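You operate a simulated robot arm through the tools that you are given. There is no shell and no other tool. Be economical: measure what you need, move in short steps, check, and stop when the job is done.

Carry out the task below with a simulated two-armed robot. There is one attempt and no reset: what you move stays moved.

TASK
Shut the left teal door. Turn the stand fan's knob to 2. Fetch the medium box from the long counter top and set it on top of the cream fan base. Put one of the blue parts boxes from the long counter top on the top of the yellow stand. The order is free. Set down upright: blue parts box.
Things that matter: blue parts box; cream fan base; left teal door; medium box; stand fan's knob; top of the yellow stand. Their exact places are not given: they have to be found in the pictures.

The check looks at the end state, three seconds after you hand in, the way a careful person would. Anything else that was tipped, shoved, dropped, spilled or broken makes it a failure.

THE ROBOT
Two 7-joint arms with three-finger grippers on one trunk, on a base that drives. Base frame: it is fixed to the floor where the robot stands at the start and does not move with it; the origin is under the middle of the robot, x ahead of it, y to its left, z up. Units: mm, degrees, N and s.
The left shoulder is at the start at [30, 124, 883], the right one opposite. With the tool pointing down near the work surface each hand reaches from about 100 to 780 mm from the robot's upright axis, wherever it stands, measured 20 degrees to its own side. Places, roughly: blue parts box [-3000, -3250, 750]; cream fan base (15x15x9 cm) [-4900, -6100, 800]; left teal door [700, -100, 300]; medium box [-4500, -6000, 750]; stand fan's knob [-300, -2100, 600]; top of the yellow stand [-4100, 400, 600]. Payload 2.2 kg a hand.
The TCP of each hand is the grasp point between the finger pads, 28 mm short of the fingertips. In the tool frame z runs along the fingers and y along their closing line. The gripper opens to 102 mm. The gripper's body begins 71 mm behind the TCP.
Orientation is that of the tool frame in the base frame, as a unit quaternion [x, y, z, w]. With the fingers straight down and closing along the base's y, the tool's x points along the base's -x, its y along +y and its z along -z.

THE INTERFACE
- The arms move only by the tool move_arm. It takes "left_rows", "right_rows" or both (then of equal length, played together; a hand with none holds still); each is a list of rows, each an object of numbers (a shift or turn left out is 0, a gripper value left out holds the last): "tx", "ty", "tz": the shift along the base's x, y, z in units of 100 mm (1.0 is 100 mm); "wx", "wy", "wz": the turn, a rotation vector about the base's x, y, z in units of 180 degrees (1.0 is 180 degrees); "fingers": the gripper command, from -1 (fully open) to 1 (shut), values between in proportion. In form: [{"tx": .., "ty": .., "tz": .., "wx": .., "wy": .., "wz": .., "fingers": ..}, ...]. A call has 1 to 10 rows; each row is the pose to reach, as a shift and turn from the pose commanded when the call began. A call with a number of a shift or a turn outside -1 to 1 is refused whole. Each row takes 0.2 s and may step no farther than 50 mm and 8.6 degrees from the row before; otherwise, or with a gripper value out of range, the whole call is refused. Where a pose cannot be reached the arm comes as near as it can. A force on the tool above 40 N (or 10 N above the force at the start of the call, whichever is more), or a blocked arm, ends the call early, and 0.2 s more pass. Each finger halts on what it meets, pressing with about 34 N; the grip force reading is that of the motor and also rises with nothing between the fingers. The clock runs only during rows and for 0.2 s after the last one: add rows that repeat a pose to give the fingers time. The reply holds the time, the measured pose of the TCP, the force on the tool along the base axes, the opening and the grip force, in the units named above and with some noise, with the torque about the TCP (base axes, N m) and any sound that the robot's microphone picked up.
- Cameras (640 x 400 px; columns grow to the right, rows downward): "scene" is now at [30.6, -21, 1582]; the picture's right is [-0.33, -0.94, 0.00], its down [-0.84, 0.29, -0.45] and it looks along [0.43, -0.15, -0.89] (base axes); focal length 289 px, centre (320, 200). "left" rides on the left gripper at [72, 38, -86] in its tool frame; the picture's right is [-0.46, 0.89, 0.00], its down [-0.60, -0.32, -0.73] and it looks along [-0.65, -0.34, 0.68] (tool axes); focal length 256 px, centre (320, 200). "right" rides on the right gripper at [69, 44, -86] in its tool frame; the picture's right is [-0.53, 0.85, 0.00], its down [-0.58, -0.36, -0.73] and it looks along [-0.62, -0.39, 0.68] (tool axes); focal length 256 px, centre (320, 200).
- snapshot(camera): a new picture of that camera. No time passes.
- move_column(by): slides the trunk up (or, below 0, down) by that many mm; the arms and the scene camera ride with it, the base frame stays. It gives what a move gives, with no picture.
- base_move(legs): drives the robot by 1 to 6 legs, each [ahead, left, turn to the left] in mm, mm and degrees, along the robot's own axes; the way and the turn of a leg run together, so that a leg with both is an arc; at most 1500 mm and 180 degrees a leg. The arms and the cameras ride along, it lands a little off, and it stops where it bumps. It gives what a move gives.
- turn_head(pan, tilt): turns the head with the scene camera to pan (to the left, within 143 degrees either way) and tilt (down, from -29 to 69), counted from straight ahead of the robot. It gives what a move gives.
- measure_at(camera, pixels): for up to 12 pixels [column, row] of the newest picture of that camera ("zoom" is the newest enlarged one), the place [x, y, z] in the base frame of the surface seen there, good to about 3 mm. No time passes.
- enlarge(camera, box): a new picture of the part [left, top, right, bottom] of that camera's present view, enlarged. No time passes.
- finish_job(): hands the job in; it is judged then, once.

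Work in short steps. Measure before you move; look again where a grasp or a placing could have gone wrong, and mend it. You have 110 turns and 88 pictures in all, those below and enlarged ones among them. Open the grippers and draw the arms clear of the work before you hand the job in, unless the task says otherwise; then end with one line.

The tools are called as a command line: name --argument value ..., lists and objects as JSON in quotes. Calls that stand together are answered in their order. move_arm: Moves the arms, as the interface text tells. Its arguments: {"type":"object","properties":{"left_rows":{"type":"array","items":{"type":"object","properties":{"tx":{"type":"number"},"ty":{"type":"number"},"tz":{"type":"number"},"wx":{"type":"number"},"wy":{"type":"number"},"wz":{"type":"number"},"fingers":{"type":"number"}}}},"right_rows":{"type":"array","items":{"type":"object","properties":{"tx":{"type":"number"},"ty":{"type":"number"},"tz":{"type":"number"},"wx":{"type":"number"},"wy":{"type":"number"},"wz":{"type":"number"},"fingers":{"type":"number"}}}}},"required":[]} The other tools are called the same way: move_column (by) slides the trunk up or down; base_move (legs) drives the base; turn_head (pan, tilt) turns the head that bears the scene camera; snapshot (camera) takes a picture; measure_at (camera, pixels) gives the place of the surface under pixels of a picture; enlarge (camera, box) takes an enlarged picture of a part of a camera's view; finish_job () hands the job in.

At the start:

```text
time_s: 0.0
left_ee_pos: [545.5, -104.4, 641.1]
left_ee_rot: [0.001, 1.0, 0.001, 0.0]
left_wrist_force: [0.3, 0.9, 0.0]
left_torque: [-0.01, -0.02, 0.0]
left_gripper_width: 102.1
left_grip_force: 0.0
right_ee_pos: [316.0, -379.4, 588.4]
right_ee_rot: [0.0, 1.0, 0.0, 0.001]
right_wrist_force: [-0.1, -0.2, 0.0]
right_torque: [0.03, -0.03, -0.01]
right_gripper_width: 101.8
right_grip_force: 0.1
trunk travel left (down, up): [-125.0, 415.0]
robot x, y, heading: [-0.1, 1.1, -0.1]
head pan, tilt: [-19.1, 63.1]
```

scene: 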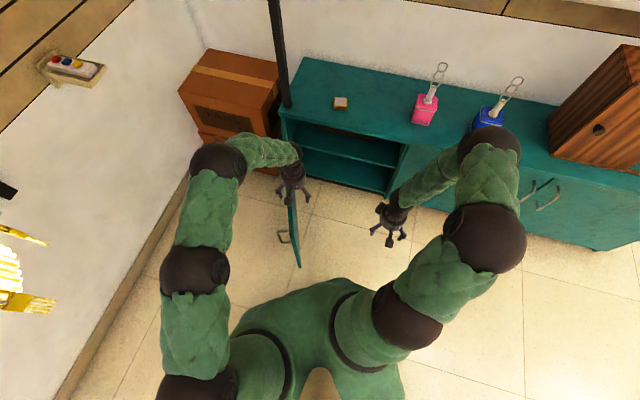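
right: 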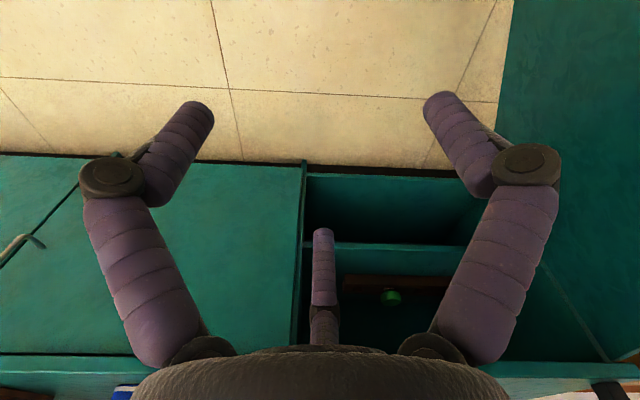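
left: 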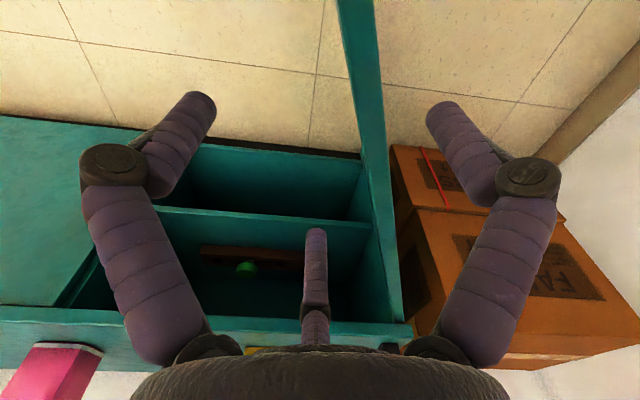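

The scene picture shows the left door standing open, with its edge at about (292,225) and its handle at (283,237). I measure the door and the cabinet front.

measure_at --camera "scene" --pixels '[[283, 237], [292, 205], [299, 265], [291, 262], [281, 112], [284, 125], [398, 145], [388, 195], [340, 130], [297, 210], [390, 140], [345, 180]]'

enlarge --camera "scene" --box '[220, 80, 440, 290]'

```text
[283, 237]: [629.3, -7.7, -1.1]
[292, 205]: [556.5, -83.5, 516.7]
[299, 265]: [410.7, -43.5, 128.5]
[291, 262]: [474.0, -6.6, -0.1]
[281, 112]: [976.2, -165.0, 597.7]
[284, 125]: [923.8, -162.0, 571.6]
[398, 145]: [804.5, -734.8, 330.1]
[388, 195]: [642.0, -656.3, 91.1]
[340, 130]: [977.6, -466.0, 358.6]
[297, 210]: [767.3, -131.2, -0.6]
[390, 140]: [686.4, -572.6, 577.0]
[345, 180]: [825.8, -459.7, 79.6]
```

```text
1.90 times, centred on (330, 185) of scene
```

zoom: 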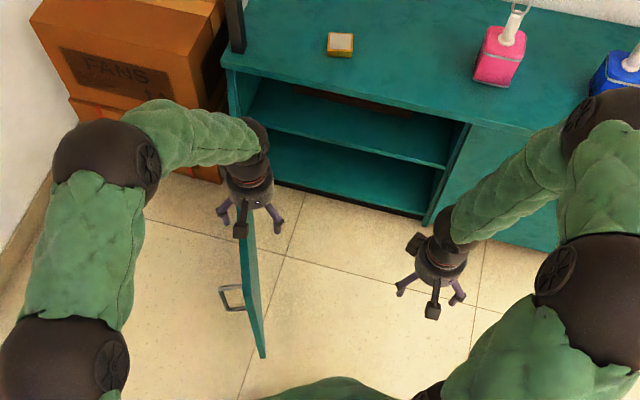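

I measure on the enlarged picture: the door's free edge near (262,355), its handle near (225,295), and the cabinet's front corners.

measure_at --camera "zoom" --pixels '[[254, 260], [262, 352], [259, 330], [246, 280], [225, 293], [238, 308], [224, 66], [260, 78], [465, 122], [430, 220], [258, 310], [550, 245]]'

turn_head --pan 0 --tilt 60

snapshot --camera "scene"

```text
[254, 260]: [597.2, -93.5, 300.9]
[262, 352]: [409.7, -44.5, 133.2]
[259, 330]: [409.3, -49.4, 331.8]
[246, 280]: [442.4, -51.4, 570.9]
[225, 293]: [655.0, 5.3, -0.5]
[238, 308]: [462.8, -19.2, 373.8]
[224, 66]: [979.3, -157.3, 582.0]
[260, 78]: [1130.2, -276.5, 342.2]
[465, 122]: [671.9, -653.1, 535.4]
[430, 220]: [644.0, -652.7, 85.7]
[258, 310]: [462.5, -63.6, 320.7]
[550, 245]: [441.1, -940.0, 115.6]
```

```text
time_s: 0.8
left_ee_pos: [545.4, -104.8, 641.7]
left_ee_rot: [-0.001, 1.0, 0.0, 0.0]
left_wrist_force: [0.2, 0.5, 0.7]
left_torque: [0.05, -0.01, 0.02]
left_gripper_width: 102.0
left_grip_force: 0.0
right_ee_pos: [317.5, -379.2, 588.0]
right_ee_rot: [0.0, 1.0, 0.0, 0.001]
right_wrist_force: [-0.5, 0.5, -0.4]
right_torque: [0.0, -0.01, -0.02]
right_gripper_width: 102.0
right_grip_force: 0.1
trunk travel left (down, up): [-125.0, 415.0]
robot x, y, heading: [1.2, 0.2, -0.1]
head pan, tilt: [0.0, 60.0]
```

```text
83 pictures are left
```

scene: 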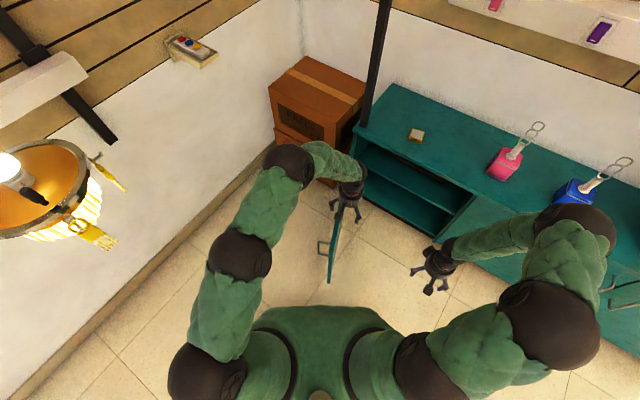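

The door runs from about (410,-45) at its free edge to a hinge near (975,-160), with its top at z≈571. The cabinet front faces about -32°, so I turn the robot to face it.

base_move --legs '[[0, 0, -32]]'

snapshot --camera "scene"

```text
time_s: 2.8
left_ee_pos: [400.8, -384.9, 641.8]
left_ee_rot: [0.284, 0.959, 0.001, 0.0]
left_wrist_force: [-0.1, -0.2, 0.8]
left_torque: [-0.02, -0.05, -0.02]
left_gripper_width: 102.0
left_grip_force: 0.0
right_ee_pos: [59.7, -490.1, 586.2]
right_ee_rot: [0.284, 0.959, 0.001, 0.0]
right_wrist_force: [-0.5, -1.0, 0.7]
right_torque: [0.0, -0.01, 0.03]
right_gripper_width: 102.1
right_grip_force: 0.1
trunk travel left (down, up): [-125.0, 415.0]
robot x, y, heading: [-2.9, -0.2, -33.0]
head pan, tilt: [0.0, 60.0]
```

```text
82 pictures are left
```

scene: 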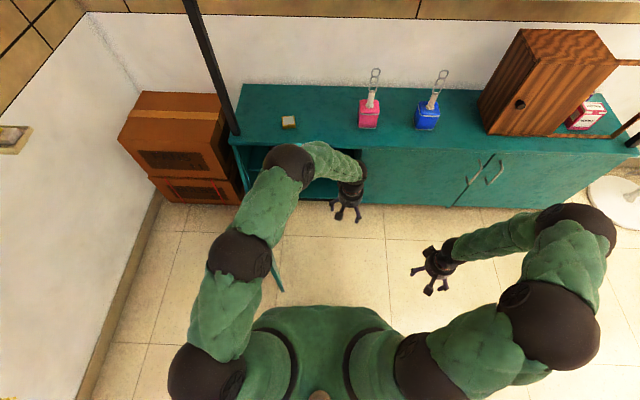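

The robot now faces the cabinet. Before I use the left hand to push the door by driving the base, I check the clearance to the left wall and recheck the door and hinge points.

measure_at --camera "scene" --pixels '[[110, 330], [150, 230], [283, 288], [276, 262], [240, 145], [340, 190], [362, 160], [246, 190], [10, 140], [475, 180]]'

enlarge --camera "scene" --box '[200, 130, 400, 310]'

```text
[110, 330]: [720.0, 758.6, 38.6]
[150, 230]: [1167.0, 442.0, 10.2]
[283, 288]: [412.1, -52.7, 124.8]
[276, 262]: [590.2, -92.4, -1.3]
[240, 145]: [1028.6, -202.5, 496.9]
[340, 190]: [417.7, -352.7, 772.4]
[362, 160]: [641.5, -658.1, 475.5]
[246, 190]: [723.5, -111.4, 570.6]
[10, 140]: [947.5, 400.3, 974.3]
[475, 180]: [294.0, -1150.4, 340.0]
```

```text
2.22 times, centred on (300, 220) of scene
```

zoom: 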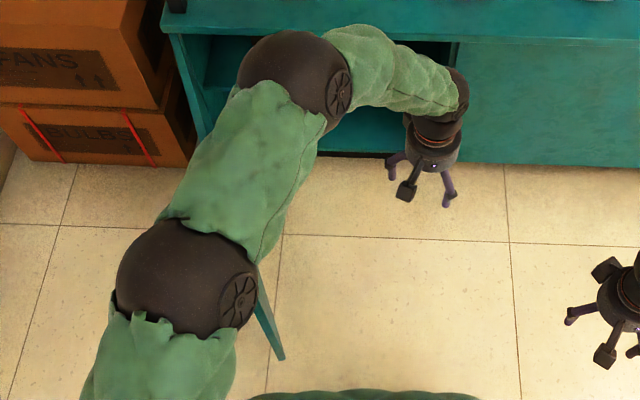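

The door top reads z≈571, the closed direction is about 235°, and the wall is far away. I close the left fingers, then drive so the hand is beyond the door on its handle side.

move_arm --left_rows '[{"fingers": 1}, {"fingers": 1}, {"fingers": 1}]'

base_move --legs '[[0, 0, 33], [7, 110, 0]]'

snapshot --camera "left"

```text
time_s: 3.6
left_ee_pos: [401.6, -384.9, 641.9]
left_ee_rot: [0.284, 0.959, 0.0, -0.001]
left_wrist_force: [-0.3, -0.2, 0.5]
left_torque: [0.0, -0.04, 0.0]
left_gripper_width: 1.9
left_grip_force: 31.7
right_ee_pos: [59.0, -491.4, 587.2]
right_ee_rot: [0.284, 0.959, 0.0, -0.001]
right_wrist_force: [-1.0, -0.9, -0.5]
right_torque: [0.01, 0.03, -0.02]
right_gripper_width: 101.6
right_grip_force: 0.0
trunk travel left (down, up): [-125.0, 415.0]
robot x, y, heading: [-1.8, -0.4, -33.1]
head pan, tilt: [0.0, 60.0]
```

```text
time_s: 6.4
left_ee_pos: [553.3, 5.8, 642.8]
left_ee_rot: [-0.002, 1.0, -0.001, 0.0]
left_wrist_force: [-0.6, 0.2, 0.0]
left_torque: [-0.02, 0.0, 0.03]
left_gripper_width: 2.1
left_grip_force: 31.5
right_ee_pos: [324.8, -269.8, 588.3]
right_ee_rot: [-0.002, 1.0, 0.0, 0.0]
right_wrist_force: [0.4, 1.1, 0.3]
right_torque: [-0.01, -0.01, 0.03]
right_gripper_width: 102.0
right_grip_force: 0.0
trunk travel left (down, up): [-125.0, 415.0]
robot x, y, heading: [4.7, 111.5, 0.4]
head pan, tilt: [0.0, 60.0]
```

```text
80 pictures are left
```

left: 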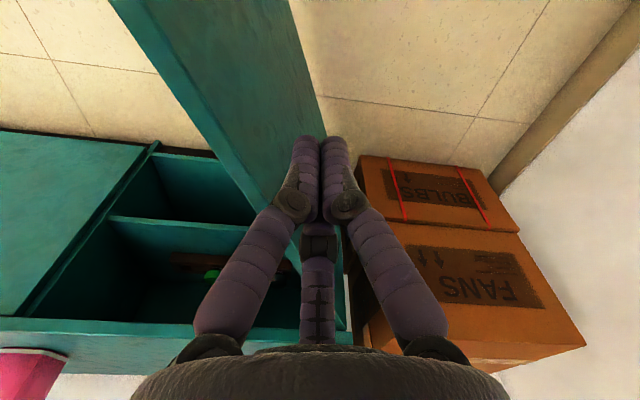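

The hand is about 80 mm off the door on its handle side. I lower the trunk so the fingers come below the door's top edge, then sweep the door partway shut by driving.

move_column --by -120

base_move --legs '[[12, -125, -10.4], [133, -46, -12]]'

snapshot --camera "scene"

```text
time_s: 7.9
left_ee_pos: [553.8, 4.6, 522.5]
left_ee_rot: [-0.002, 1.0, 0.0, 0.001]
left_wrist_force: [0.3, -0.1, 0.8]
left_torque: [0.02, -0.01, -0.01]
left_gripper_width: 2.2
left_grip_force: 31.6
right_ee_pos: [324.4, -269.1, 467.2]
right_ee_rot: [-0.002, 1.0, 0.0, -0.001]
right_wrist_force: [-0.3, -0.6, 0.1]
right_torque: [0.02, 0.01, 0.0]
right_gripper_width: 101.7
right_grip_force: 0.1
trunk travel left (down, up): [-5.0, 535.0]
robot x, y, heading: [7.0, 109.7, 0.2]
head pan, tilt: [0.0, 60.0]
```

```text
time_s: 10.1
left_ee_pos: [591.7, -405.4, 521.7]
left_ee_rot: [0.191, 0.982, 0.0, 0.001]
left_wrist_force: [0.8, 0.0, 0.2]
left_torque: [-0.03, 0.01, 0.0]
left_gripper_width: 1.9
left_grip_force: 31.7
right_ee_pos: [276.4, -574.8, 468.3]
right_ee_rot: [0.191, 0.982, 0.0, 0.0]
right_wrist_force: [0.8, 0.3, -0.7]
right_torque: [-0.01, 0.0, 0.01]
right_gripper_width: 101.8
right_grip_force: 0.0
trunk travel left (down, up): [-5.0, 535.0]
robot x, y, heading: [125.7, -102.5, -22.0]
head pan, tilt: [0.0, 60.0]
```

```text
79 pictures are left
```

scene: 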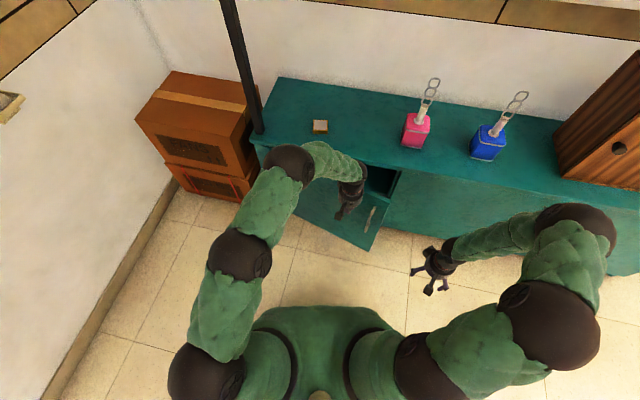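

The door is now past half shut. I continue the arc toward closed.

base_move --legs '[[182, 62, -13]]'

snapshot --camera "scene"

```text
time_s: 11.6
left_ee_pos: [676.2, -507.9, 519.4]
left_ee_rot: [0.288, 0.957, 0.012, -0.009]
left_wrist_force: [-7.8, 10.6, 13.0]
left_torque: [-1.07, -1.51, 0.24]
left_gripper_width: 2.3
left_grip_force: 31.5
right_ee_pos: [341.1, -619.6, 469.3]
right_ee_rot: [0.288, 0.958, 0.0, 0.0]
right_wrist_force: [-0.4, -0.4, -0.2]
right_torque: [0.02, -0.03, -0.01]
right_gripper_width: 102.0
right_grip_force: 0.2
trunk travel left (down, up): [-5.0, 535.0]
robot x, y, heading: [289.9, -129.1, -33.6]
head pan, tilt: [0.0, 60.0]
stopped in leg 1: the force on the tool passed its limit at 116 N (the readings are from after the stop); the commanded pose is now the measured one
```

```text
78 pictures are left
```

scene: 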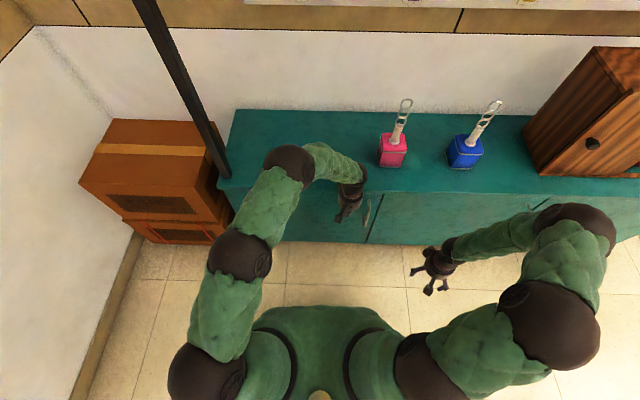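

The push stopped at 116 N, so the door is probably shut. I zoom in on the seam near (370,218) to check.

enlarge --camera "scene" --box '[220, 100, 460, 260]'

measure_at --camera "scene" --pixels '[[362, 235], [372, 238], [384, 232], [310, 225], [340, 235], [400, 235], [430, 235], [290, 235]]'

```text
2.50 times, centred on (340, 180) of scene
```

zoom: 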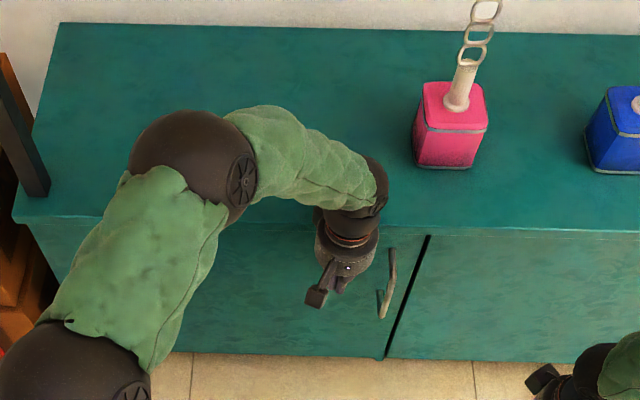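

```text
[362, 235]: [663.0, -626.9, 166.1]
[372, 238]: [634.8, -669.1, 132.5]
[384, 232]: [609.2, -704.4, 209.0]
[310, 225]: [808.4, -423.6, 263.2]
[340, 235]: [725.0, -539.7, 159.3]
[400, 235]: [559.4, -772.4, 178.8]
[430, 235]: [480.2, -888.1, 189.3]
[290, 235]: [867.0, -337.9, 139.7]
```

The door face is flush with its neighbour, so it is shut. I back off, raise the trunk and look toward the fan on the right side.

base_move --legs '[[-300, 0, 0], [0, 0, -60]]'

move_column --by 220

turn_head --pan 0 --tilt 25

snapshot --camera "scene"

```text
time_s: 16.3
left_ee_pos: [-113.5, -486.7, 517.7]
left_ee_rot: [0.741, 0.672, 0.016, -0.003]
left_wrist_force: [0.4, 0.6, -0.7]
left_torque: [-0.03, -0.04, -0.02]
left_gripper_width: 2.2
left_grip_force: 31.0
right_ee_pos: [-368.7, -241.8, 468.7]
right_ee_rot: [0.74, 0.673, 0.0, 0.001]
right_wrist_force: [0.0, -0.3, 0.2]
right_torque: [-0.04, 0.0, 0.01]
right_gripper_width: 102.1
right_grip_force: 0.0
trunk travel left (down, up): [-5.0, 535.0]
robot x, y, heading: [39.8, 33.4, -95.4]
head pan, tilt: [0.0, 60.0]
```

```text
time_s: 18.7
left_ee_pos: [-115.6, -487.0, 737.3]
left_ee_rot: [0.74, 0.672, 0.015, -0.003]
left_wrist_force: [-0.1, -0.2, -0.9]
left_torque: [0.01, 0.03, 0.02]
left_gripper_width: 2.1
left_grip_force: 31.5
right_ee_pos: [-370.1, -241.6, 688.5]
right_ee_rot: [0.74, 0.673, 0.001, 0.001]
right_wrist_force: [-0.4, 0.0, 0.5]
right_torque: [0.03, -0.02, 0.01]
right_gripper_width: 101.9
right_grip_force: 0.0
trunk travel left (down, up): [-225.0, 315.0]
robot x, y, heading: [40.7, 37.8, -95.5]
head pan, tilt: [0.0, 60.0]
```

```text
time_s: 19.7
left_ee_pos: [-113.5, -486.8, 737.0]
left_ee_rot: [0.74, 0.672, 0.015, -0.003]
left_wrist_force: [0.1, -0.1, 0.3]
left_torque: [0.02, 0.0, 0.03]
left_gripper_width: 1.8
left_grip_force: 30.8
right_ee_pos: [-370.0, -243.0, 687.4]
right_ee_rot: [0.74, 0.672, 0.0, 0.0]
right_wrist_force: [0.0, 0.0, 0.2]
right_torque: [0.0, -0.01, 0.01]
right_gripper_width: 102.0
right_grip_force: 0.1
trunk travel left (down, up): [-225.0, 315.0]
robot x, y, heading: [43.2, 39.0, -95.5]
head pan, tilt: [0.0, 25.0]
```

```text
76 pictures are left
```

scene: 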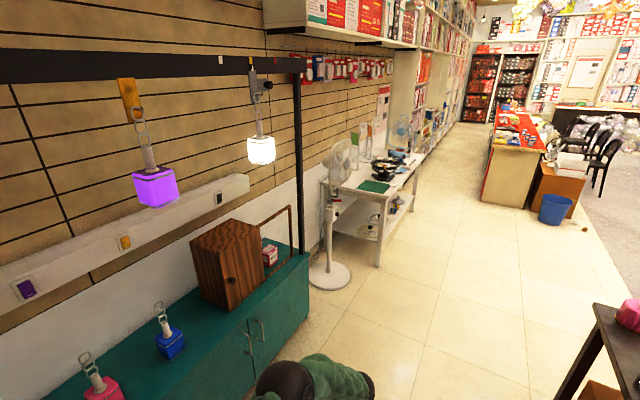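

The stand fan is at (335,200), with a box on the stem near (335,190). I enlarge it and the far counter.

enlarge --camera "scene" --box '[280, 110, 420, 300]'

measure_at --camera "scene" --pixels '[[329, 275], [335, 192], [331, 215], [343, 160], [305, 195], [378, 262], [415, 180], [307, 310], [490, 190], [560, 205], [590, 390], [480, 330]]'

```text
2.11 times, centred on (350, 205) of scene
```

zoom: 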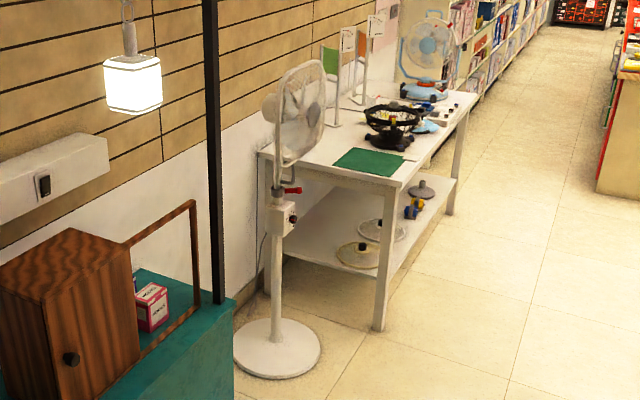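

```text
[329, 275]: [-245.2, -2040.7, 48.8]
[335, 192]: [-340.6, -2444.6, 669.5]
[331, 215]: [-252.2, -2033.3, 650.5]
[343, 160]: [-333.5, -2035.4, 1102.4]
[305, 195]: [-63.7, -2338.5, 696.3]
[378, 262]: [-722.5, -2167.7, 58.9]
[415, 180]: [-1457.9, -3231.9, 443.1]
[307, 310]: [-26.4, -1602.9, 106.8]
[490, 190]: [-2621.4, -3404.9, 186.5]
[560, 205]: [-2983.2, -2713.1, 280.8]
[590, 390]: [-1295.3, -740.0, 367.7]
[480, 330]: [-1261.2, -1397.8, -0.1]
```

I measure the control box and knob at about zoom (293,217).

measure_at --camera "zoom" --pixels '[[293, 217], [285, 217], [278, 225], [297, 205], [290, 232], [290, 190], [276, 330], [275, 150], [300, 110], [400, 180], [262, 150], [320, 365]]'

enlarge --camera "scene" --box '[320, 180, 360, 240]'

```text
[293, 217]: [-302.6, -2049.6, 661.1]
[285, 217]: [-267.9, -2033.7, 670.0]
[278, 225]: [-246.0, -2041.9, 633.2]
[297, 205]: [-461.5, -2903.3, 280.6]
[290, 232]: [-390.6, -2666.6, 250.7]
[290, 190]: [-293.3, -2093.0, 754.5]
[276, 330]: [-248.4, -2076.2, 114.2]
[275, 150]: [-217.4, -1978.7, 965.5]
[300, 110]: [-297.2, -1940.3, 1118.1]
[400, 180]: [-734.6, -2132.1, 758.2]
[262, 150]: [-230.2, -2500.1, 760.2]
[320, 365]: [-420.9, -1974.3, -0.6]
```

```text
6.67 times, centred on (340, 210) of scene
```

zoom: 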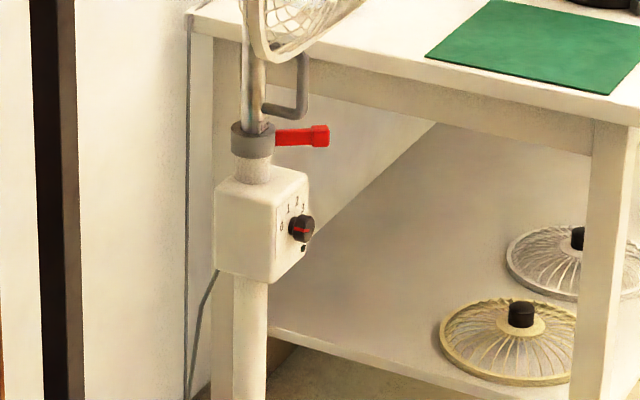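

The knob faces about 145° (toward -x,+y), at roughly (-303,-2050,661), with the pointer on 0. I turn to heading -35° and strafe over to stand in front of it.

base_move --legs '[[0, 0, 60.5], [83, -1005, 0], [83, -1005, 0]]'

turn_head --pan 5 --tilt 42

snapshot --camera "scene"

```text
time_s: 32.2
left_ee_pos: [-639.7, -2047.1, 737.5]
left_ee_rot: [0.316, 0.949, 0.011, -0.01]
left_wrist_force: [-0.3, -0.3, -0.5]
left_torque: [0.02, 0.02, -0.03]
left_gripper_width: 2.3
left_grip_force: 31.5
right_ee_pos: [-979.2, -2138.1, 687.0]
right_ee_rot: [0.315, 0.949, 0.0, 0.0]
right_wrist_force: [0.2, -0.3, -0.2]
right_torque: [-0.03, -0.02, 0.01]
right_gripper_width: 102.0
right_grip_force: 0.0
trunk travel left (down, up): [-225.0, 315.0]
robot x, y, heading: [-1004.1, -1643.0, -36.9]
head pan, tilt: [0.0, 25.0]
```

```text
time_s: 33.0
left_ee_pos: [-637.9, -2047.2, 737.7]
left_ee_rot: [0.315, 0.949, 0.012, -0.01]
left_wrist_force: [0.2, 0.1, 0.9]
left_torque: [-0.01, 0.0, 0.03]
left_gripper_width: 2.0
left_grip_force: 31.1
right_ee_pos: [-979.4, -2138.1, 687.0]
right_ee_rot: [0.315, 0.949, 0.0, 0.0]
right_wrist_force: [0.4, 0.3, 0.0]
right_torque: [0.0, -0.01, 0.0]
right_gripper_width: 102.1
right_grip_force: 0.1
trunk travel left (down, up): [-225.0, 315.0]
robot x, y, heading: [-1005.0, -1643.6, -36.7]
head pan, tilt: [5.0, 42.0]
```

```text
73 pictures are left
```

scene: 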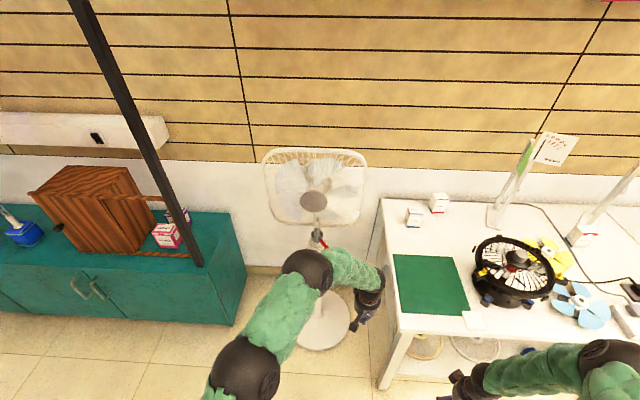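

The left hand is close to the table corner, and the knob lies 94 mm left of the robot axis while the hand is 104 mm right of it. I strafe left 200 mm and then start tipping the left tool toward horizontal.

base_move --legs '[[0, 198, 1.7]]'

move_arm --left_rows '[{"wx": -0.027, "wy": -0.0386, "fingers": 1}, {"wx": -0.0541, "wy": -0.0773}, {"wx": -0.0811, "wy": -0.1159}, {"wx": -0.1082, "wy": -0.1545}, {"wx": -0.1352, "wy": -0.1931}, {"wx": -0.1623, "wy": -0.2318}, {"wx": -0.1893, "wy": -0.2704}, {"wx": -0.2164, "wy": -0.309}, {"wx": -0.2434, "wy": -0.3477}, {"wx": -0.2705, "wy": -0.3863}]'

snapshot --camera "left"

snapshot --camera "scene"

```text
time_s: 34.6
left_ee_pos: [-508.1, -1870.3, 737.1]
left_ee_rot: [0.302, 0.953, 0.011, -0.011]
left_wrist_force: [0.8, -0.8, -0.4]
left_torque: [-0.04, 0.02, -0.01]
left_gripper_width: 2.0
left_grip_force: 31.9
right_ee_pos: [-846.3, -1973.2, 688.6]
right_ee_rot: [0.302, 0.953, 0.0, 0.0]
right_wrist_force: [-0.5, 0.6, 0.0]
right_torque: [0.0, 0.02, 0.02]
right_gripper_width: 102.1
right_grip_force: 0.0
trunk travel left (down, up): [-225.0, 315.0]
robot x, y, heading: [-884.9, -1479.2, -35.2]
head pan, tilt: [5.0, 42.0]
```

```text
time_s: 36.8
left_ee_pos: [-506.9, -1871.7, 737.2]
left_ee_rot: [0.221, 0.712, -0.195, 0.637]
left_wrist_force: [-0.1, -0.2, -0.3]
left_torque: [0.03, 0.02, 0.01]
left_gripper_width: 2.0
left_grip_force: 31.8
right_ee_pos: [-845.9, -1973.2, 687.4]
right_ee_rot: [0.302, 0.953, 0.0, 0.0]
right_wrist_force: [0.0, -0.6, 0.0]
right_torque: [0.02, 0.01, -0.02]
right_gripper_width: 102.3
right_grip_force: 0.2
trunk travel left (down, up): [-225.0, 315.0]
robot x, y, heading: [-884.0, -1480.1, -35.0]
head pan, tilt: [5.0, 42.0]
```

```text
72 pictures are left
```

left: 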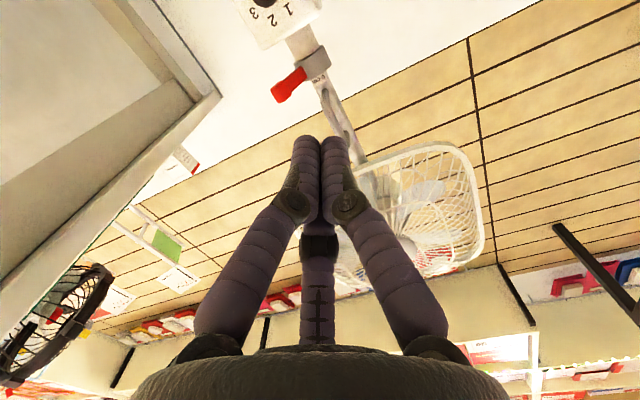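

```text
71 pictures are left
```

scene: 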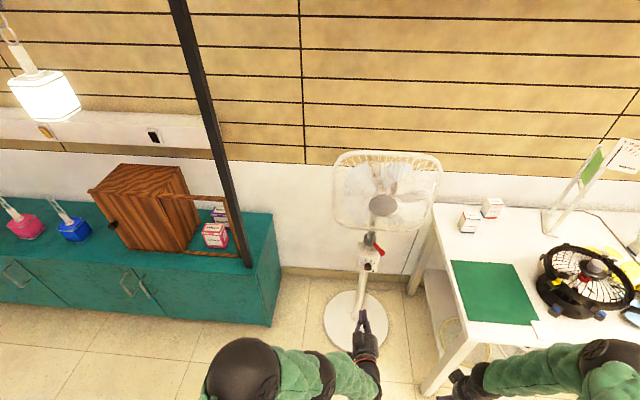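

The control box is now clear at scene (367,263). I enlarge and measure it.

enlarge --camera "scene" --box '[350, 235, 390, 285]'

```text
8.00 times, centred on (370, 260) of scene
```

zoom: 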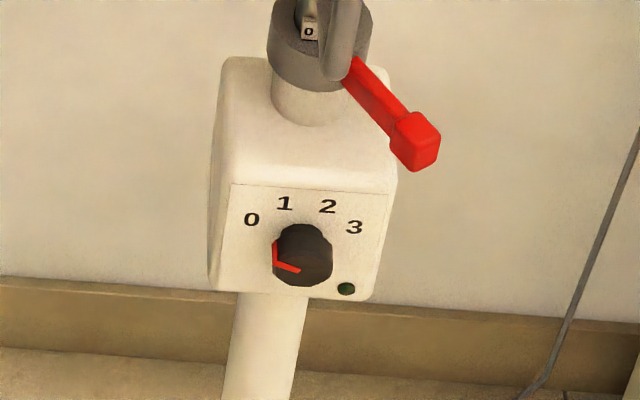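

measure_at --camera "zoom" --pixels '[[300, 268], [312, 262], [290, 262], [251, 219], [285, 203], [327, 207], [354, 227], [240, 280], [360, 285], [240, 200], [384, 205], [425, 145]]'

```text
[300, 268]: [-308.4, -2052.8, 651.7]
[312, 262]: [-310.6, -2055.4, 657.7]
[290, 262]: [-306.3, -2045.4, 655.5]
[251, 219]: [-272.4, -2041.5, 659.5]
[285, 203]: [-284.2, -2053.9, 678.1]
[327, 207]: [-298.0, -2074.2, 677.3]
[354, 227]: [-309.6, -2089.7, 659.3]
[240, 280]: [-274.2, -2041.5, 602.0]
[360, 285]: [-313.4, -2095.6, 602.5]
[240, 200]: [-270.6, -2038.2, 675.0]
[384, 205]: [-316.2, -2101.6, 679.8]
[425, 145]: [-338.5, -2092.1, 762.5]
```

The knob axis passes near (-291,-2066,649) with its outward normal at 144°, the pointer is on 0, and "2" is about 90° clockwise. I level the tool, lower it 88 mm with the fingers open, then drive closer while aligning.

move_arm --left_rows '[{"tz": -0.4, "wx": -0.01, "wy": -0.0147, "wz": -0.004, "fingers": -1}, {"tz": -0.88, "wx": -0.02, "wy": -0.0294, "wz": -0.0078, "fingers": -1}, {"tz": -0.88, "wx": -0.02, "wy": -0.0294, "wz": -0.0078, "fingers": -1}, {"tz": -0.88, "wx": -0.02, "wy": -0.0294, "wz": -0.0078, "fingers": -1}]'

base_move --legs '[[170, -31, 0]]'

snapshot --camera "left"

enlarge --camera "scene" --box '[280, 230, 440, 350]'

```text
time_s: 37.8
left_ee_pos: [-505.6, -1872.1, 649.9]
left_ee_rot: [0.218, 0.673, -0.215, 0.673]
left_wrist_force: [-0.5, -0.1, 0.5]
left_torque: [-0.01, 0.0, 0.04]
left_gripper_width: 101.9
left_grip_force: 0.1
right_ee_pos: [-846.4, -1973.3, 687.5]
right_ee_rot: [0.302, 0.953, 0.0, 0.0]
right_wrist_force: [0.3, -0.6, 0.7]
right_torque: [0.0, 0.0, -0.02]
right_gripper_width: 101.9
right_grip_force: 0.0
trunk travel left (down, up): [-225.0, 315.0]
robot x, y, heading: [-884.3, -1482.5, -35.3]
head pan, tilt: [5.0, 42.0]
```

```text
time_s: 39.3
left_ee_pos: [-392.3, -1988.8, 649.9]
left_ee_rot: [0.218, 0.674, -0.213, 0.673]
left_wrist_force: [0.8, -0.1, 0.2]
left_torque: [0.03, -0.05, 0.03]
left_gripper_width: 101.9
left_grip_force: 0.2
right_ee_pos: [-732.2, -2078.5, 684.0]
right_ee_rot: [0.298, 0.955, 0.009, -0.004]
right_wrist_force: [4.9, 2.6, -3.2]
right_torque: [0.1, 0.26, 0.3]
right_gripper_width: 100.8
right_grip_force: 0.0
trunk travel left (down, up): [-225.0, 315.0]
robot x, y, heading: [-770.9, -1593.8, -35.2]
head pan, tilt: [5.0, 42.0]
stopped in leg 1: the force on the tool passed its limit at 81 N (the readings are from after the stop); the commanded pose is now the measured one
```

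```text
69 pictures are left
```

left: 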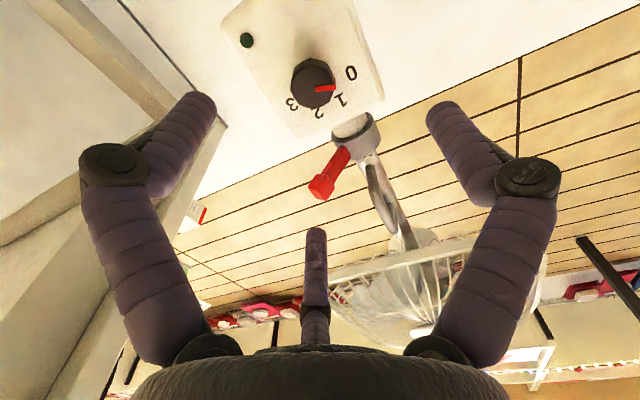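

```text
3.33 times, centred on (360, 290) of scene
```

zoom: 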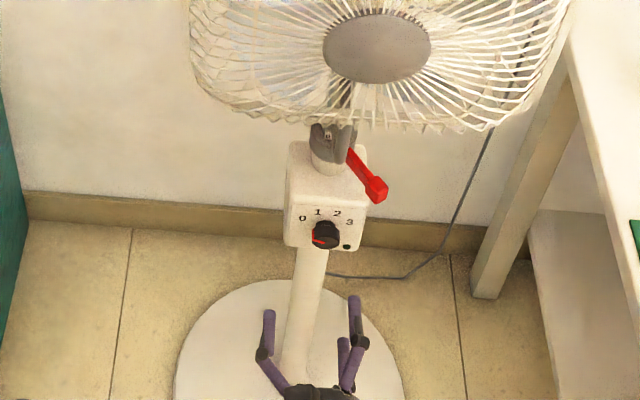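

The right hand bumped the table's front edge. I draw the right arm back 100 mm first and then check the table.

move_arm --right_rows '[{"tx": -0.41, "ty": 0.28}, {"tx": -0.8, "ty": 0.57}]'

snapshot --camera "scene"

```text
time_s: 39.9
left_ee_pos: [-392.8, -1987.6, 649.8]
left_ee_rot: [0.219, 0.674, -0.214, 0.673]
left_wrist_force: [0.6, -0.6, 0.1]
left_torque: [0.01, -0.05, -0.02]
left_gripper_width: 101.9
left_grip_force: 0.1
right_ee_pos: [-811.3, -2020.5, 685.3]
right_ee_rot: [0.3, 0.954, 0.008, -0.004]
right_wrist_force: [-0.1, 0.2, 0.3]
right_torque: [-0.04, 0.04, -0.02]
right_gripper_width: 102.2
right_grip_force: 0.1
trunk travel left (down, up): [-225.0, 315.0]
robot x, y, heading: [-774.3, -1592.5, -35.0]
head pan, tilt: [5.0, 42.0]
```

```text
67 pictures are left
```

scene: 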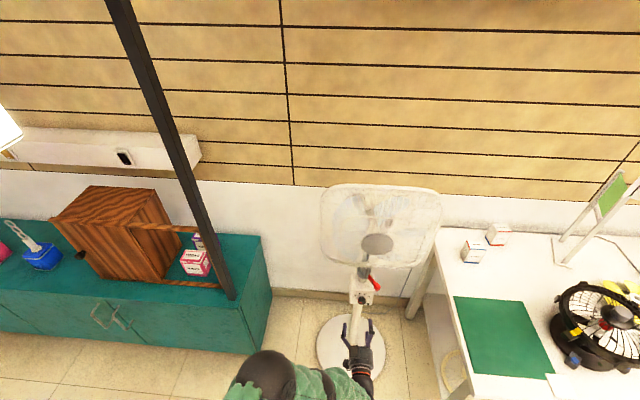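

The items on the table all stand as before. I measure the table corner, and the knob with the left camera's picture, before the final approach.

measure_at --camera "left" --pixels '[[313, 85], [300, 95], [325, 72], [350, 72], [292, 104], [342, 100], [318, 113]]'

measure_at --camera "scene" --pixels '[[441, 303], [434, 260], [472, 262], [365, 290]]'

```text
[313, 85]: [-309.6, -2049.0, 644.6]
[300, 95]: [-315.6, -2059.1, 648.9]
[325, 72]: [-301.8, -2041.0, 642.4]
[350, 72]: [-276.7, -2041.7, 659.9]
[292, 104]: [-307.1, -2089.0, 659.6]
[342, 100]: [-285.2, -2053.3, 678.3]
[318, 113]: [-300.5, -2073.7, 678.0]
```

```text
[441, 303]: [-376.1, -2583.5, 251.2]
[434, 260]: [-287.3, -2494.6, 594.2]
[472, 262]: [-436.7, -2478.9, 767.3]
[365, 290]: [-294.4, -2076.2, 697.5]
```

The knob centre agrees with my estimate, at z≈648. I advance 96 mm so the fingertips straddle it, then close.

move_arm --left_rows '[{"tx": 0.25, "ty": -0.2, "fingers": -0.3}, {"tx": 0.5, "ty": -0.39, "tz": -0.02, "fingers": -0.3}, {"tx": 0.757, "ty": -0.592, "tz": -0.02, "fingers": -0.3}, {"tx": 0.757, "ty": -0.592, "tz": -0.02, "fingers": -0.3}, {"tx": 0.757, "ty": -0.592, "tz": -0.02, "fingers": 1}, {"tx": 0.757, "ty": -0.592, "tz": -0.02, "fingers": 1}, {"tx": 0.757, "ty": -0.592, "tz": -0.02, "fingers": 1}]'

snapshot --camera "left"

```text
time_s: 41.5
left_ee_pos: [-316.2, -2048.8, 647.5]
left_ee_rot: [0.217, 0.675, -0.212, 0.673]
left_wrist_force: [-4.0, -4.2, -0.6]
left_torque: [0.04, -0.06, -0.59]
left_gripper_width: 32.6
left_grip_force: 44.7
right_ee_pos: [-811.3, -2020.2, 684.6]
right_ee_rot: [0.3, 0.954, 0.008, -0.003]
right_wrist_force: [0.3, 0.5, -0.3]
right_torque: [0.02, 0.04, 0.0]
right_gripper_width: 101.9
right_grip_force: 0.0
trunk travel left (down, up): [-225.0, 315.0]
robot x, y, heading: [-768.9, -1595.4, -35.6]
head pan, tilt: [5.0, 42.0]
```

```text
66 pictures are left
```

left: 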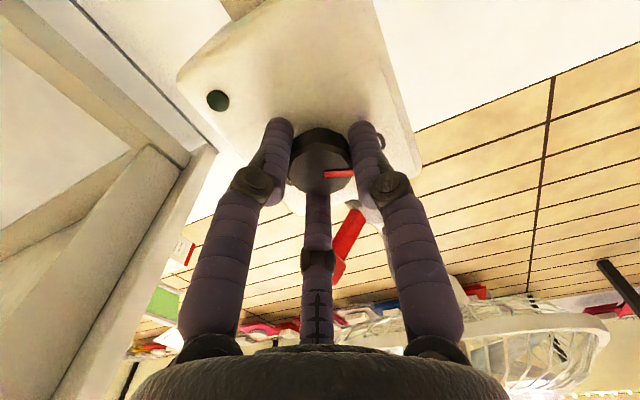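

The knob is held (opening 32.6 mm). I rotate clockwise about the tool axis by 85°, watching the reading.

move_arm --left_rows '[{"wx": 0.0383, "wy": -0.0276}, {"wx": 0.0766, "wy": -0.0551}, {"wx": 0.1149, "wy": -0.0827}, {"wx": 0.1532, "wy": -0.1103}, {"wx": 0.1915, "wy": -0.1378}, {"wx": 0.2298, "wy": -0.1654}, {"wx": 0.2681, "wy": -0.193}, {"wx": 0.3064, "wy": -0.2206}, {"wx": 0.3447, "wy": -0.2481}, {"wx": 0.383, "wy": -0.2757}]'

snapshot --camera "left"

```text
time_s: 43.7
left_ee_pos: [-316.7, -2049.2, 647.1]
left_ee_rot: [0.615, 0.349, 0.3, 0.641]
left_wrist_force: [-2.9, -18.8, -1.5]
left_torque: [0.41, 0.54, -0.61]
left_gripper_width: 32.8
left_grip_force: 44.9
right_ee_pos: [-812.1, -2020.0, 684.2]
right_ee_rot: [0.3, 0.954, 0.009, -0.004]
right_wrist_force: [0.3, 0.0, -0.4]
right_torque: [-0.01, 0.02, 0.03]
right_gripper_width: 102.3
right_grip_force: 0.0
trunk travel left (down, up): [-225.0, 315.0]
robot x, y, heading: [-772.0, -1600.4, -35.3]
head pan, tilt: [5.0, 42.0]
```

```text
65 pictures are left
```

left: 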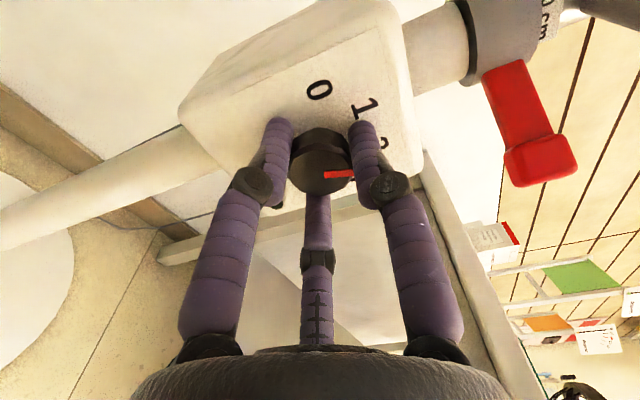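

The knob turned with the fingers by about 85.5°. I add 5° more, then release and back out 90 mm.

move_arm --left_rows '[{"wx": 0.0226, "wy": -0.0162, "fingers": 1}, {"wx": 0.0226, "wy": -0.0162, "fingers": 1}, {"wx": 0.0226, "wy": -0.0162, "fingers": -0.2}, {"wx": 0.0226, "wy": -0.0162, "fingers": -0.2}, {"wx": 0.0226, "wy": -0.0162, "tx": -0.25, "ty": 0.18, "fingers": -0.2}, {"wx": 0.0226, "wy": -0.0162, "tx": -0.5, "ty": 0.36, "fingers": -0.2}, {"wx": 0.0226, "wy": -0.0162, "tx": -0.8, "ty": 0.575, "fingers": -0.2}]'

snapshot --camera "left"

enlarge --camera "scene" --box '[340, 260, 390, 310]'

```text
time_s: 45.3
left_ee_pos: [-393.7, -1985.9, 649.5]
left_ee_rot: [0.628, 0.322, 0.326, 0.629]
left_wrist_force: [0.4, -0.2, -0.3]
left_torque: [0.04, 0.0, -0.03]
left_gripper_width: 61.5
left_grip_force: 0.1
right_ee_pos: [-809.8, -2020.4, 684.8]
right_ee_rot: [0.3, 0.954, 0.008, -0.003]
right_wrist_force: [0.0, -0.1, 0.5]
right_torque: [0.02, 0.02, -0.03]
right_gripper_width: 101.8
right_grip_force: 0.1
trunk travel left (down, up): [-225.0, 315.0]
robot x, y, heading: [-772.0, -1593.3, -35.0]
head pan, tilt: [5.0, 42.0]
```

```text
64 pictures are left
```

left: 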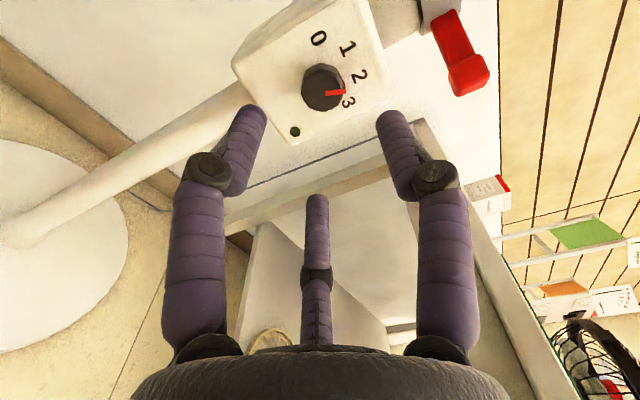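

```text
8.00 times, centred on (365, 285) of scene
```

zoom: 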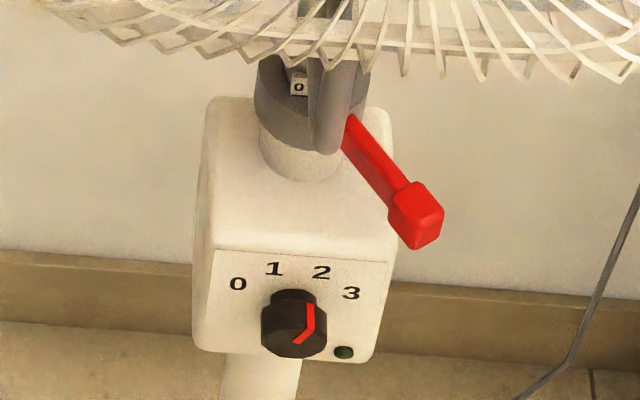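

The pointer is now up-right, near "2". I measure its rim point, its centre and the labels to get the angle exactly.

measure_at --camera "zoom" --pixels '[[294, 343], [303, 337], [309, 332], [312, 318], [311, 306], [238, 284], [275, 268], [321, 272], [351, 293], [264, 330], [326, 338], [290, 356]]'

enlarge --camera "left" --box '[280, 20, 380, 140]'

```text
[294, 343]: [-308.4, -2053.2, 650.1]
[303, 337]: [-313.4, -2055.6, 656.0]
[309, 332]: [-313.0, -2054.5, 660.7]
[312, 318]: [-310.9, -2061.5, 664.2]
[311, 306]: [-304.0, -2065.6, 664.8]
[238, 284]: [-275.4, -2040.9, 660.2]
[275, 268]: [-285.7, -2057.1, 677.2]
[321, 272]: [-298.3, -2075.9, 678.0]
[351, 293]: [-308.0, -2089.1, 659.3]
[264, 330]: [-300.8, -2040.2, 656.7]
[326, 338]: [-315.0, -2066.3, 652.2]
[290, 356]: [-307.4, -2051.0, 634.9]
```

```text
3.33 times, centred on (330, 80) of left
```

zoom: 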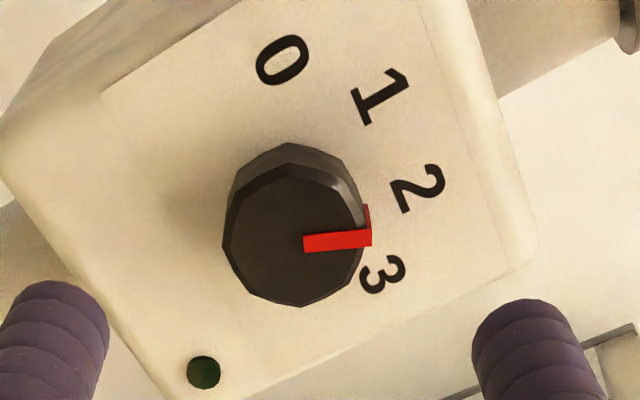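

The pointer sits at about 66° against 67° for "2", so the knob is done. I back away, pitch the left tool down again while lifting it, and look toward the long counter.

base_move --legs '[[-450, 0, 0]]'

move_arm --left_rows '[{"tz": 0.1, "wx": 0.0272, "wy": 0.0389, "fingers": -1}, {"tz": 0.2, "wx": 0.0545, "wy": 0.0778}, {"tz": 0.3, "wx": 0.0817, "wy": 0.1167}, {"tz": 0.4, "wx": 0.109, "wy": 0.1556}, {"tz": 0.5, "wx": 0.1362, "wy": 0.1945}, {"tz": 0.6, "wx": 0.1635, "wy": 0.2334}, {"tz": 0.7, "wx": 0.1907, "wy": 0.2723}, {"tz": 0.8, "wx": 0.218, "wy": 0.3112}, {"tz": 0.9, "wx": 0.2452, "wy": 0.3501}, {"tz": 1.0, "wx": 0.2725, "wy": 0.389}]'

turn_head --pan -99 --tilt 15

snapshot --camera "scene"

```text
time_s: 48.0
left_ee_pos: [-759.1, -1729.5, 648.5]
left_ee_rot: [0.63, 0.319, 0.324, 0.629]
left_wrist_force: [0.0, 0.0, 0.3]
left_torque: [0.03, 0.03, 0.03]
left_gripper_width: 61.2
left_grip_force: 0.1
right_ee_pos: [-1176.3, -1760.7, 685.0]
right_ee_rot: [0.303, 0.953, 0.009, -0.003]
right_wrist_force: [-0.9, 0.5, -0.2]
right_torque: [0.02, -0.01, 0.04]
right_gripper_width: 101.9
right_grip_force: 0.0
trunk travel left (down, up): [-225.0, 315.0]
robot x, y, heading: [-1134.9, -1338.9, -35.5]
head pan, tilt: [5.0, 42.0]
```

```text
time_s: 50.2
left_ee_pos: [-760.5, -1729.0, 749.4]
left_ee_rot: [0.888, 0.459, 0.011, 0.039]
left_wrist_force: [1.2, -0.3, 1.0]
left_torque: [-0.02, 0.0, -0.01]
left_gripper_width: 102.1
left_grip_force: 0.0
right_ee_pos: [-1176.8, -1762.1, 685.3]
right_ee_rot: [0.303, 0.953, 0.008, -0.004]
right_wrist_force: [-0.3, -0.7, 0.0]
right_torque: [0.02, 0.03, 0.06]
right_gripper_width: 102.0
right_grip_force: 0.1
trunk travel left (down, up): [-225.0, 315.0]
robot x, y, heading: [-1137.5, -1337.6, -35.6]
head pan, tilt: [5.0, 42.0]
```

```text
time_s: 52.0
left_ee_pos: [-759.8, -1730.2, 750.5]
left_ee_rot: [0.888, 0.458, 0.012, 0.04]
left_wrist_force: [0.0, 0.6, 0.5]
left_torque: [-0.01, -0.02, 0.0]
left_gripper_width: 102.3
left_grip_force: 0.0
right_ee_pos: [-1178.0, -1761.1, 684.8]
right_ee_rot: [0.303, 0.953, 0.008, -0.004]
right_wrist_force: [0.0, -0.6, 0.8]
right_torque: [-0.03, -0.02, -0.01]
right_gripper_width: 101.8
right_grip_force: 0.0
trunk travel left (down, up): [-225.0, 315.0]
robot x, y, heading: [-1132.9, -1340.7, -35.9]
head pan, tilt: [-99.0, 15.0]
```

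```text
61 pictures are left
```

scene: 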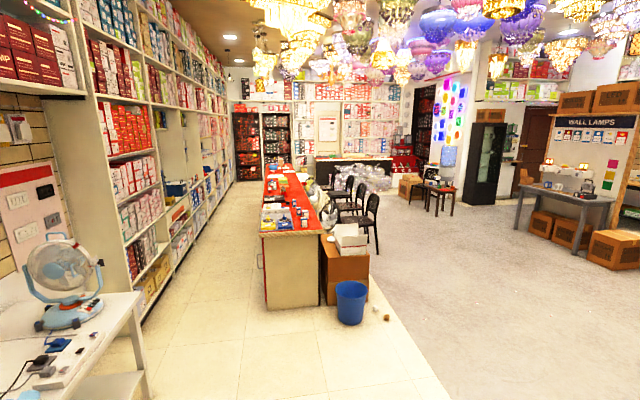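

The long red-topped counter runs away from (290,230). I enlarge it to find the blue and medium boxes.

enlarge --camera "scene" --box '[240, 150, 390, 260]'

measure_at --camera "scene" --pixels '[[262, 233], [320, 232], [270, 215], [275, 170], [320, 200], [290, 208], [266, 300], [350, 300], [345, 280], [385, 318], [145, 330], [270, 190]]'

```text
3.64 times, centred on (315, 205) of scene
```

zoom: 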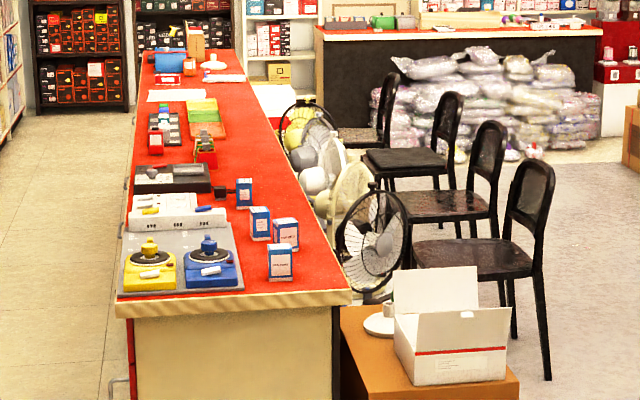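

```text
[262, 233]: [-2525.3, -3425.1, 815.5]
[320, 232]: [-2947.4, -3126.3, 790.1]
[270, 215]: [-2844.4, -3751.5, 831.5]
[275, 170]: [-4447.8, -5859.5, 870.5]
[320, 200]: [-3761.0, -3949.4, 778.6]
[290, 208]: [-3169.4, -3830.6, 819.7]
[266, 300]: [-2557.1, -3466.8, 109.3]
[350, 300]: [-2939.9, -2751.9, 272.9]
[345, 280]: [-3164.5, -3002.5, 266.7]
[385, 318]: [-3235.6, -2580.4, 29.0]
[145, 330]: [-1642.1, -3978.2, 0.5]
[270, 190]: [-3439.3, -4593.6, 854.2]
```

The four small blue boxes are at the near end of the counter (zoom (280,262), (285,233), (260,222), (244,192)). I measure them, and the far items too.

measure_at --camera "zoom" --pixels '[[281, 246], [281, 265], [285, 232], [260, 222], [244, 190], [170, 62], [195, 40], [213, 63], [120, 300], [345, 290], [390, 350], [205, 270]]'

enlarge --camera "scene" --box '[255, 155, 305, 190]'

```text
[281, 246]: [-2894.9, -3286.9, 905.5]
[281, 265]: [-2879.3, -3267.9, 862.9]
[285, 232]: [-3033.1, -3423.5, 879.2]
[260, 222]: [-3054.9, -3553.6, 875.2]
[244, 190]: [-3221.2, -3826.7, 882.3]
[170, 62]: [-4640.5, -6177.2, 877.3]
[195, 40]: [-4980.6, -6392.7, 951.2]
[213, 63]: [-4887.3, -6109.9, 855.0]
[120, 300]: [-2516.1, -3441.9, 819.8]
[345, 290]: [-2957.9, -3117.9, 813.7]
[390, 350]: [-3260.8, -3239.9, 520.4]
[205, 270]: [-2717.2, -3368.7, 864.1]
```

```text
11.43 times, centred on (280, 172) of scene
```

zoom: 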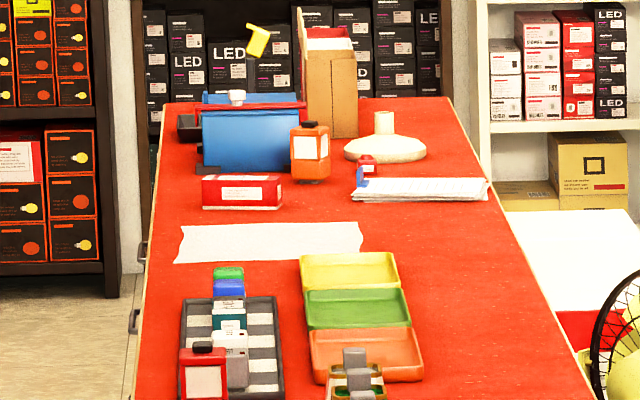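

The cream base with its stub is at zoom (385,145). I measure the candidates for the medium box, including the red-white box at (242,192).

measure_at --camera "zoom" --pixels '[[242, 185], [205, 205], [282, 205], [242, 205], [310, 140], [310, 175], [385, 118], [360, 150], [418, 150], [370, 168], [330, 80], [420, 190]]'

```text
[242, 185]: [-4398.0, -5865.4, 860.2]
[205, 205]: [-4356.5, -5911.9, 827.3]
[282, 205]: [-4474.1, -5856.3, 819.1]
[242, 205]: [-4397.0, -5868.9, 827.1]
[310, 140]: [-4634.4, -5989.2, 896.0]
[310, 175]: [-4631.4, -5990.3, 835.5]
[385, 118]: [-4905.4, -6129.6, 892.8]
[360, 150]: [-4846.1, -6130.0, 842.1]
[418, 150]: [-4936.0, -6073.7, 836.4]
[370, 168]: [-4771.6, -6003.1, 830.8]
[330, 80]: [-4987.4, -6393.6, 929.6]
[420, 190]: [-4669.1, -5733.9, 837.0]
```

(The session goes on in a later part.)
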